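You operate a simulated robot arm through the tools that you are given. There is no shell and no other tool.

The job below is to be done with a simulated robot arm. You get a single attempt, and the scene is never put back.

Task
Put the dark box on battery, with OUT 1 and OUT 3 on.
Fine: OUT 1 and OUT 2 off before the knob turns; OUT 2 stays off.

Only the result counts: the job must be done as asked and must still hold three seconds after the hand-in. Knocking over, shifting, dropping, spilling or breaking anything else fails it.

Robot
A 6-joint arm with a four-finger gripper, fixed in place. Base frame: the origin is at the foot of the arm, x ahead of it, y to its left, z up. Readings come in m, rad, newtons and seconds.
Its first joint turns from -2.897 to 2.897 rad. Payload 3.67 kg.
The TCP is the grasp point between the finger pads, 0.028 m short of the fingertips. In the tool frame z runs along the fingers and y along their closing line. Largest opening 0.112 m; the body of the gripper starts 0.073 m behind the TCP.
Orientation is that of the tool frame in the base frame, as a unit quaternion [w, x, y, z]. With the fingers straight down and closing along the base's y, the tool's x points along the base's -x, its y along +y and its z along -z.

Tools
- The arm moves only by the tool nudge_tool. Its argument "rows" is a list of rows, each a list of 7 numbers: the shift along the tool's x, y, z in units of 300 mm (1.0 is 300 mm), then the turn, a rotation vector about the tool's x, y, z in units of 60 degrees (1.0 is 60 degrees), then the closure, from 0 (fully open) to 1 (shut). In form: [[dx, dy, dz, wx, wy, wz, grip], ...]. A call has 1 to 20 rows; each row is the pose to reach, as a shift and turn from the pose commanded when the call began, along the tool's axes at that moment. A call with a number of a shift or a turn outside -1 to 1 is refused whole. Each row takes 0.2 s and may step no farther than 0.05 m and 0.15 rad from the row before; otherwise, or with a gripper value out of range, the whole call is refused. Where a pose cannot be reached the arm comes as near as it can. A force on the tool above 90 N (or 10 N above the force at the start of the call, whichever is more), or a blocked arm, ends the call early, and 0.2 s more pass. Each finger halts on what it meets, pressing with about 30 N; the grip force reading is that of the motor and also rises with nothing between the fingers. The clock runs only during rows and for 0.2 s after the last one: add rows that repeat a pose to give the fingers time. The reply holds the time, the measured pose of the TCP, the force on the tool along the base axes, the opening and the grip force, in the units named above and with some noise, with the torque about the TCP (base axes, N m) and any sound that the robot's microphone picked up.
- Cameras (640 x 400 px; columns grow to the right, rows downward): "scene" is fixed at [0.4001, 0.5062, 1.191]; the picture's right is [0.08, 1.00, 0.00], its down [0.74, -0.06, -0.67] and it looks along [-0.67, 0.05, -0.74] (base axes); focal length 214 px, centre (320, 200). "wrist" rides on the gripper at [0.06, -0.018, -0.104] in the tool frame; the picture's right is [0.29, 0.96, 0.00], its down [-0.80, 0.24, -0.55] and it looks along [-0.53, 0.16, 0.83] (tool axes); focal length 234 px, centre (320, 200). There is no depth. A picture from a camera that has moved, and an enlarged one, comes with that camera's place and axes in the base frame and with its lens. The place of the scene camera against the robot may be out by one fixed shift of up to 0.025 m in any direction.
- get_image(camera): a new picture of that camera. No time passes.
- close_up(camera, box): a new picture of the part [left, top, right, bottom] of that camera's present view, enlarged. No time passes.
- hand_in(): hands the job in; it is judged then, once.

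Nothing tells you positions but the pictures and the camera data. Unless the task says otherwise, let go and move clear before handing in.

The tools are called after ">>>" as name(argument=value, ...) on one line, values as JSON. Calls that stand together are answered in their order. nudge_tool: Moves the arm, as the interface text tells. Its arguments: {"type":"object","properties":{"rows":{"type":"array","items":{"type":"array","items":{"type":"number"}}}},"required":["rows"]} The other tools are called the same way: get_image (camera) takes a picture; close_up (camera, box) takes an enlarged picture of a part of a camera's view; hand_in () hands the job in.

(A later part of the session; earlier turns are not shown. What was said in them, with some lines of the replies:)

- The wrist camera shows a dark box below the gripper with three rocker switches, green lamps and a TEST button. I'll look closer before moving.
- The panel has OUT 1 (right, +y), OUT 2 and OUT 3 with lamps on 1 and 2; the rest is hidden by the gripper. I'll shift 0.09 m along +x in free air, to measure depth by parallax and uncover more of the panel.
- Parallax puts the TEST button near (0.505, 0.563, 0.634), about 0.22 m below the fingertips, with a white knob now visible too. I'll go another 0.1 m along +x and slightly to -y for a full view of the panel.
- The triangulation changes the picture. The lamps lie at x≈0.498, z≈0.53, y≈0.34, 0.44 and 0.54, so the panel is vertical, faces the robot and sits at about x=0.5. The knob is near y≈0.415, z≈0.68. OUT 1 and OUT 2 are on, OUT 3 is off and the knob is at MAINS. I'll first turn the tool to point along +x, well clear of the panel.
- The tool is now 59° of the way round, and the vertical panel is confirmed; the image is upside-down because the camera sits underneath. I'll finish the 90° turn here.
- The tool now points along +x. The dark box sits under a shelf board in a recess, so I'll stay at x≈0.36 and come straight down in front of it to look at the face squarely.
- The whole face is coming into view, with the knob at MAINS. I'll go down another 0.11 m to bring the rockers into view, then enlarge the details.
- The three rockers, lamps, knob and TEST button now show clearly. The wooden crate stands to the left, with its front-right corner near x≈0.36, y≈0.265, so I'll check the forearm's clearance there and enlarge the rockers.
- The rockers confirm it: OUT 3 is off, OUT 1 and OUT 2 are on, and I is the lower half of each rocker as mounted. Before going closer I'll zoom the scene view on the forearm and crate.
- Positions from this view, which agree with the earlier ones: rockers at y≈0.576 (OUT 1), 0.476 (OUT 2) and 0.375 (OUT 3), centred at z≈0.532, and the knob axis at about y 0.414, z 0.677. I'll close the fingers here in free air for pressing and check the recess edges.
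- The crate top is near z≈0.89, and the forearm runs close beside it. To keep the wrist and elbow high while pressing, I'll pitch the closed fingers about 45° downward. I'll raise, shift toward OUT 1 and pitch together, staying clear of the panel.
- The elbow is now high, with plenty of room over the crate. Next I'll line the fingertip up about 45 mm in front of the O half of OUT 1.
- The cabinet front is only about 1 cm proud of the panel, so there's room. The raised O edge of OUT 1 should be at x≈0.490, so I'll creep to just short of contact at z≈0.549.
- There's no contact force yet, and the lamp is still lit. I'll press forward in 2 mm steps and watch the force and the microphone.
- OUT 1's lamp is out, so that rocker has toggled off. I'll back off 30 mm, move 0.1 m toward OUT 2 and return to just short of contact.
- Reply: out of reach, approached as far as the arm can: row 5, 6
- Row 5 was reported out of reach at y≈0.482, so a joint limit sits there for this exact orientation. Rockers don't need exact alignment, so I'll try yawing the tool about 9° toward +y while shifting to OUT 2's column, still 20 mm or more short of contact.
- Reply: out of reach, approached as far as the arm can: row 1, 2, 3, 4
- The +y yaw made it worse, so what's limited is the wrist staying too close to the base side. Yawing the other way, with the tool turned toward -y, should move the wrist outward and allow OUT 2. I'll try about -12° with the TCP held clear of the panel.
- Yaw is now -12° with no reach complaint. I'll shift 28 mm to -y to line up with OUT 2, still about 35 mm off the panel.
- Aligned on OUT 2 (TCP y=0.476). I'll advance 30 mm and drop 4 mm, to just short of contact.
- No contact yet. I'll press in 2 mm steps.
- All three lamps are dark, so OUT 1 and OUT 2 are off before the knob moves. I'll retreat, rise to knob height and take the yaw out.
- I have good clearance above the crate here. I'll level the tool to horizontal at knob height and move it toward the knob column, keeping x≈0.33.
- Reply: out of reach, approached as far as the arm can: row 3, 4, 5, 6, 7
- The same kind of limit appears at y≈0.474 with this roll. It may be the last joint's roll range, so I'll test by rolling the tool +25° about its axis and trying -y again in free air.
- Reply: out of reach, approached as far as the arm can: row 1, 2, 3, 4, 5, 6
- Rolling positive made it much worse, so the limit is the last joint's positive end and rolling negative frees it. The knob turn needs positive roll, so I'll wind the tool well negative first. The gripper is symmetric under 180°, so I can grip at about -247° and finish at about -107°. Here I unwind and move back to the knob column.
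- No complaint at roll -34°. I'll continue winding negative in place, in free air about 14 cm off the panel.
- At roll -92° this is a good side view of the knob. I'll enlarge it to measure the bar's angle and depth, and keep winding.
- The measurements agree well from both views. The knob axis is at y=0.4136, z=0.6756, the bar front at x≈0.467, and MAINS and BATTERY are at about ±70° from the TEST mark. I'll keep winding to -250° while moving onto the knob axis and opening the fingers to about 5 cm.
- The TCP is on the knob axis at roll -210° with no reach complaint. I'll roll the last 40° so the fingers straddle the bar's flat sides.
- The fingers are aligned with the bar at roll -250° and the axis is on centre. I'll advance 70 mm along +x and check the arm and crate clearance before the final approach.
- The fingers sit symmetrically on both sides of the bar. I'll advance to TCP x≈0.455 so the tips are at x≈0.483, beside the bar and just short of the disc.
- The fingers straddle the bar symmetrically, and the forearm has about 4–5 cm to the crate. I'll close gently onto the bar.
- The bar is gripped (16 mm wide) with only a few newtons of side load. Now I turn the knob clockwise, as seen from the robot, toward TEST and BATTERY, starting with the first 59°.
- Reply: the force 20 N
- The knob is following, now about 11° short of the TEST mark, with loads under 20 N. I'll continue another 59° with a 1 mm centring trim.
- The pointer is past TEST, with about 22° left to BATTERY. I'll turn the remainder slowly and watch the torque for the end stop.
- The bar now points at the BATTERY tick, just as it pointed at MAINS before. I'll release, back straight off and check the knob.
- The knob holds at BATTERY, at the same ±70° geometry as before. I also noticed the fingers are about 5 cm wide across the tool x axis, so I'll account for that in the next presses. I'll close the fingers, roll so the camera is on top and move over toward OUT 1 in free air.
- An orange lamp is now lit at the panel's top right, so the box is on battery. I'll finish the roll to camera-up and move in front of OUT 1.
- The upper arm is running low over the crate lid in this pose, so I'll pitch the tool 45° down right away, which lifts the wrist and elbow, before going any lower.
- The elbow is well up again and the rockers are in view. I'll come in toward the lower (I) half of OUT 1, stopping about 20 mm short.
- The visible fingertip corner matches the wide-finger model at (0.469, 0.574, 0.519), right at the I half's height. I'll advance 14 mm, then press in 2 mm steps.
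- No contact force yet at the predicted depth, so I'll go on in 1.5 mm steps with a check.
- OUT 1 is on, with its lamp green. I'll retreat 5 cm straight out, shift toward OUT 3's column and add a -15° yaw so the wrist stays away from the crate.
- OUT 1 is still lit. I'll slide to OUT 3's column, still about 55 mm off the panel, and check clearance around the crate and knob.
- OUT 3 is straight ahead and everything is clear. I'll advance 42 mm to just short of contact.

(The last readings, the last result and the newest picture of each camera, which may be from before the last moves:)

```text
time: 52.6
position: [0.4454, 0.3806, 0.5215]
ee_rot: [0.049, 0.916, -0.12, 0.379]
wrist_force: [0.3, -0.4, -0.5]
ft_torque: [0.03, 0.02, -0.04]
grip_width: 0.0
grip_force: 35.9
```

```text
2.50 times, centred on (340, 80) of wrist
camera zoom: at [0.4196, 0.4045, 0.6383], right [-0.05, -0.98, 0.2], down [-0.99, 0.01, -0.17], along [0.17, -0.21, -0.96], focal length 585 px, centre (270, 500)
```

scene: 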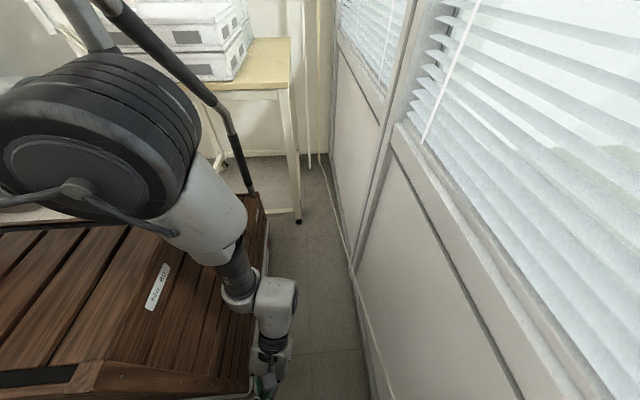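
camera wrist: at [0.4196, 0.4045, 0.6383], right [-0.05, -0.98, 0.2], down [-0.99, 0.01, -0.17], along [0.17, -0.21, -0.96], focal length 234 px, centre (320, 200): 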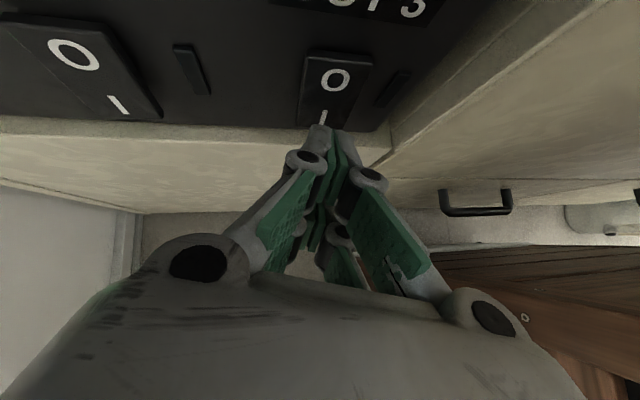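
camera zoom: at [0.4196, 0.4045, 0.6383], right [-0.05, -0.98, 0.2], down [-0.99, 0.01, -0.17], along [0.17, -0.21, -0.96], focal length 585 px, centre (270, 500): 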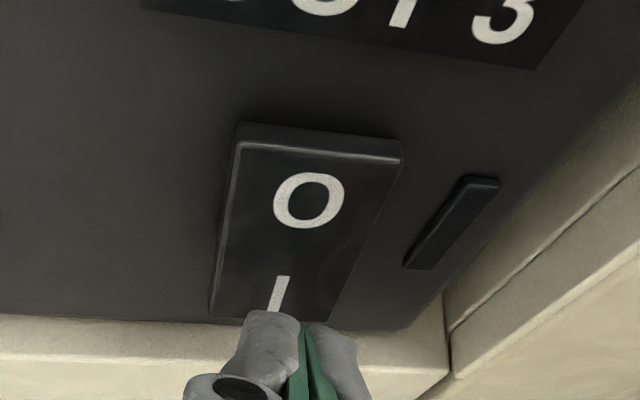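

The tip is on the I half of OUT 3. I'll press in 2 mm steps.

>>> nudge_tool(rows=[[0.00455, -0.00173, 0.00455, 0, 0, 0, 1], [0.0091, -0.00346, 0.0091, 0, 0, 0, 1], [0.01365, -0.00519, 0.01365, 0, 0, 0, 1]])

>>> close_up(camera="wrist", box=[220, 0, 460, 160])

```text
time: 53.4
position: [0.4507, 0.3787, 0.5223]
ee_rot: [0.049, 0.916, -0.121, 0.38]
wrist_force: [0.5, 0.0, -0.5]
ft_torque: [0.01, 0.0, -0.02]
grip_width: 0.0001
grip_force: 35.8
```

```text
2.50 times, centred on (340, 80) of wrist
camera zoom: at [0.4253, 0.4041, 0.6382], right [-0.05, -0.98, 0.2], down [-0.99, 0.01, -0.17], along [0.17, -0.21, -0.96], focal length 585 px, centre (270, 500)
```

zoom: 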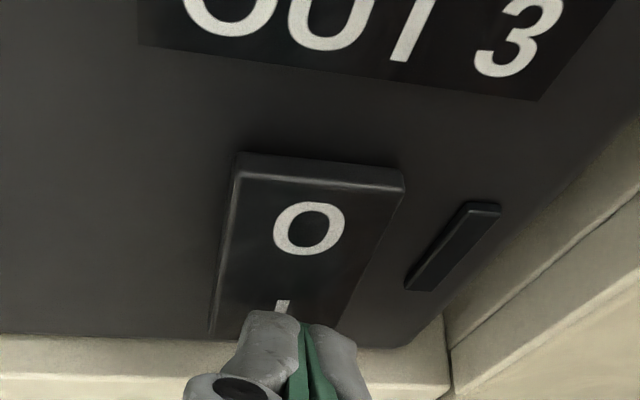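

No contact yet, so I'll press another 2–3 mm.

>>> nudge_tool(rows=[[0.00345, -0.0013, 0.00345, 0, 0, 0, 1], [0.0069, -0.0026, 0.0069, 0, 0, 0, 1]])

>>> close_up(camera="wrist", box=[220, 0, 460, 160])

```text
time: 54.0
position: [0.4531, 0.3784, 0.5221]
ee_rot: [0.049, 0.916, -0.12, 0.379]
wrist_force: [-0.2, -0.5, 0.0]
ft_torque: [-0.02, 0.03, 0.01]
grip_width: 0.0
grip_force: 35.6
```

```text
2.50 times, centred on (340, 80) of wrist
camera zoom: at [0.4284, 0.4042, 0.6385], right [-0.05, -0.98, 0.2], down [-0.98, 0.01, -0.17], along [0.17, -0.21, -0.96], focal length 585 px, centre (270, 500)
```

zoom: 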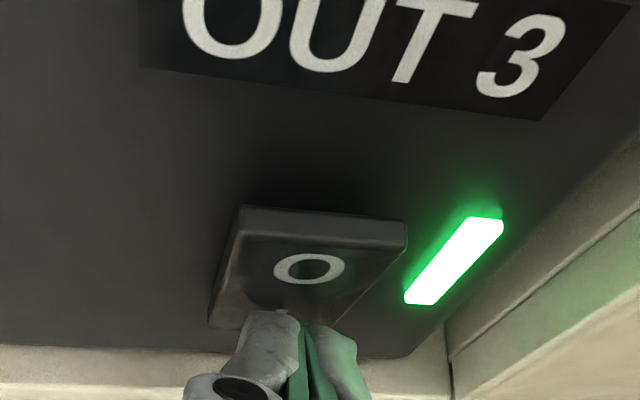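

OUT 3 is on, with its lamp green. I'll retreat straight out, then rise and step clear of the panel.

>>> nudge_tool(rows=[[-0.0455, 0.0173, -0.0455, 0, 0, 0, 1], [-0.1024, 0.0388, -0.1024, 0, 0, 0, 1], [-0.1594, 0.0604, -0.1594, 0, 0, 0, 1], [-0.2117, 0.0803, -0.2117, 0, 0, 0, 1], [-0.1296, 0.0159, -0.3182, 0, 0, 0, 1], [-0.0505, -0.0646, -0.4279, 0, 0, 0, 1], [0.0286, -0.1451, -0.5374, 0, 0, 0, 1], [0.0286, -0.1451, -0.5374, 0, 0, 0, 1]])

>>> get_image(camera="wrist")

>>> get_image(camera="scene")

```text
time: 55.8
position: [0.36, 0.4498, 0.6428]
ee_rot: [0.049, 0.916, -0.121, 0.38]
wrist_force: [1.6, 0.3, -0.5]
ft_torque: [0.03, -0.02, 0.01]
grip_width: 0.0
grip_force: 35.6
```

```text
taken
camera wrist: at [0.3351, 0.4739, 0.7596], right [-0.05, -0.98, 0.2], down [-0.99, 0.01, -0.17], along [0.16, -0.21, -0.96], focal length 234 px, centre (320, 200)
```

wrist: 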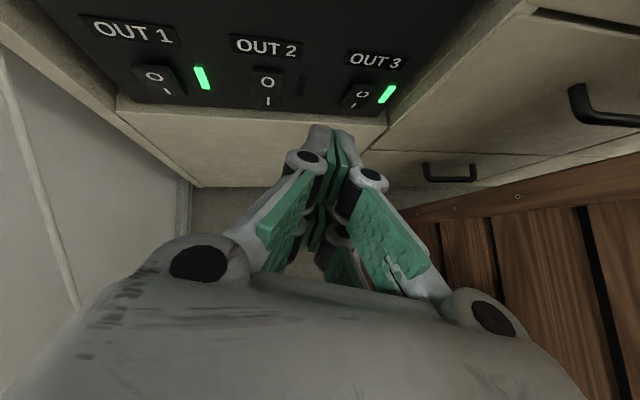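

```text
taken
```

scene: 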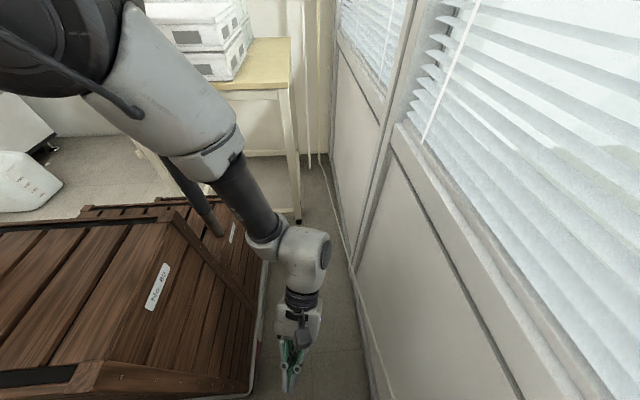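

OUT 1 and OUT 3 are lit and OUT 2 is dark. I'll tilt the tool up, staying clear, to confirm the knob and the battery lamp.

>>> nudge_tool(rows=[[0.03, 0, -0.05, 0, 0.12, 0, 1], [0.06, 0, -0.1, 0, 0.24, 0, 1], [0.09, 0, -0.15, 0, 0.36, 0, 1], [0.12, 0, -0.2, 0, 0.48, 0, 1], [0.14, 0, -0.24, 0, 0.6, 0, 1], [0.14, 0, -0.24, 0, 0.6, 0, 1]])

>>> get_image(camera="wrist")

>>> close_up(camera="wrist", box=[120, 0, 520, 200])

>>> get_image(camera="scene")

```text
time: 57.2
position: [0.3408, 0.4555, 0.7228]
ee_rot: [0.084, 0.754, -0.099, 0.644]
wrist_force: [-0.3, -0.2, 0.3]
ft_torque: [-0.01, 0.03, 0.0]
grip_width: 0.0
grip_force: 35.7
```

```text
taken
camera wrist: at [0.2547, 0.4952, 0.7988], right [-0.2, -0.94, 0.28], down [-0.71, -0.06, -0.7], along [0.67, -0.34, -0.65], focal length 234 px, centre (320, 200)
```

wrist: 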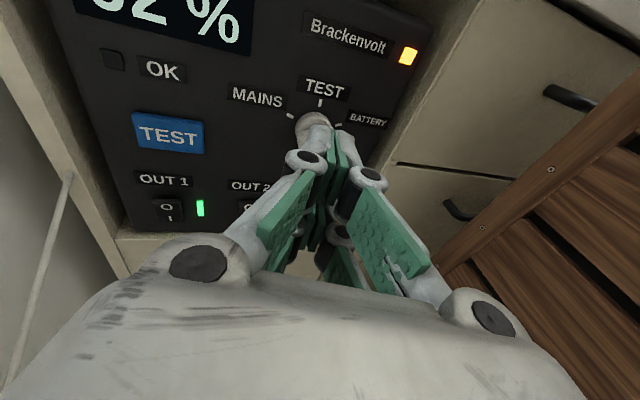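

```text
1.60 times, centred on (320, 100) of wrist
camera zoom: at [0.2547, 0.4952, 0.7988], right [-0.2, -0.94, 0.28], down [-0.71, -0.06, -0.7], along [0.67, -0.34, -0.65], focal length 375 px, centre (320, 360)
```

zoom: 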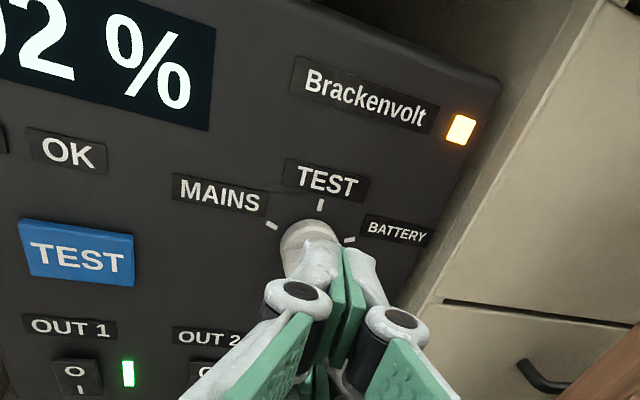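

```text
taken
```

scene: 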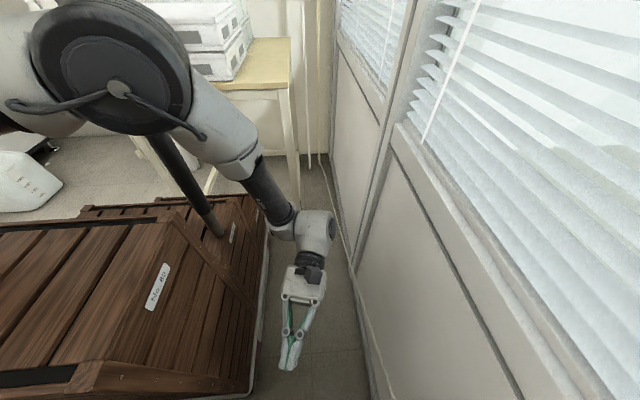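

The battery lamp is lit, but the fingers hide the knob. I'll shift sideways in free air for one last full view.

>>> nudge_tool(rows=[[0, -0.12, -0.03, 0, 0, 0, 1], [0, -0.24, -0.1, 0, 0, 0, 1], [0, -0.3, -0.2, 0, 0, 0, 1], [0, -0.3, -0.2, 0, 0, 0, 1]])

>>> get_image(camera="wrist")

>>> close_up(camera="wrist", box=[240, 0, 560, 200])

>>> get_image(camera="scene")

```text
time: 58.2
position: [0.3056, 0.5569, 0.7318]
ee_rot: [0.083, 0.754, -0.098, 0.645]
wrist_force: [0.7, -0.7, -0.1]
ft_torque: [-0.02, 0.0, -0.02]
grip_width: 0.0
grip_force: 35.9
```

```text
taken
camera wrist: at [0.2205, 0.5974, 0.8076], right [-0.2, -0.94, 0.28], down [-0.71, -0.06, -0.7], along [0.67, -0.34, -0.65], focal length 234 px, centre (320, 200)
```

wrist: 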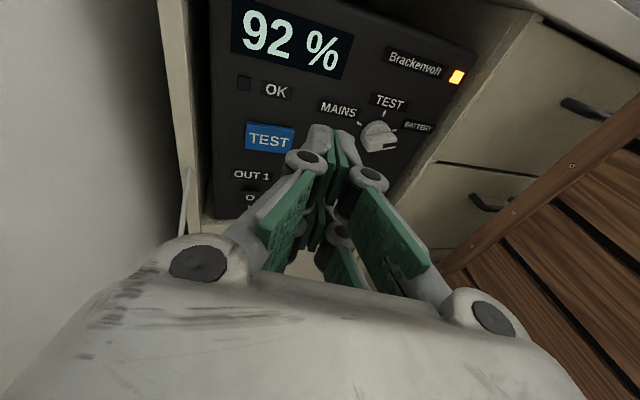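

```text
2.00 times, centred on (400, 100) of wrist
camera zoom: at [0.2205, 0.5974, 0.8076], right [-0.2, -0.94, 0.28], down [-0.71, -0.06, -0.7], along [0.67, -0.34, -0.65], focal length 468 px, centre (160, 400)
```

zoom: 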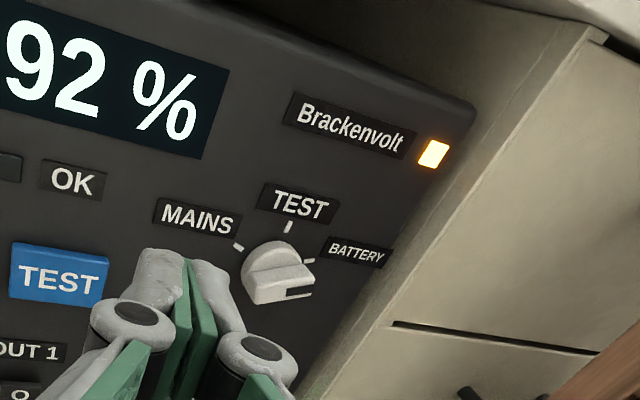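

```text
taken
```

scene: 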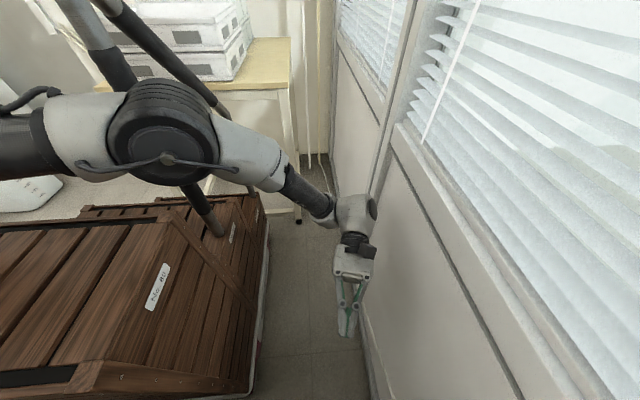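

Everything is as asked. The knob is at BATTERY with its orange lamp lit, and OUT 1 and OUT 3 were lit with OUT 2 dark when last in view. The crate and cabinet are undisturbed, and the arm is clear and holding nothing, so I'm handing in.

>>> hand_in()

```text
The job is handed in.
```

The dark box is on battery, with OUT 1 and OUT 3 on and OUT 2 off. I've handed the job in; it returned no verdict.

- **Order:** I switched OUT 1 and OUT 2 off first and saw both lamps go dark. Then I turned the knob from MAINS through TEST to BATTERY, and after that switched on OUT 1 and OUT 3. OUT 2 stayed off throughout.
- **Last check:** In the final view the knob was at BATTERY with its orange lamp lit. The OUT lamps were last all in view just before that, with OUT 1 and OUT 3 green and OUT 2 dark.
- **Surroundings:** The crate and cabinet look undisturbed in the pictures. The upper arm did pass low over the crate lid at one point, and I saw no sign of contact. The arm finished clear of the panel and holding nothing.
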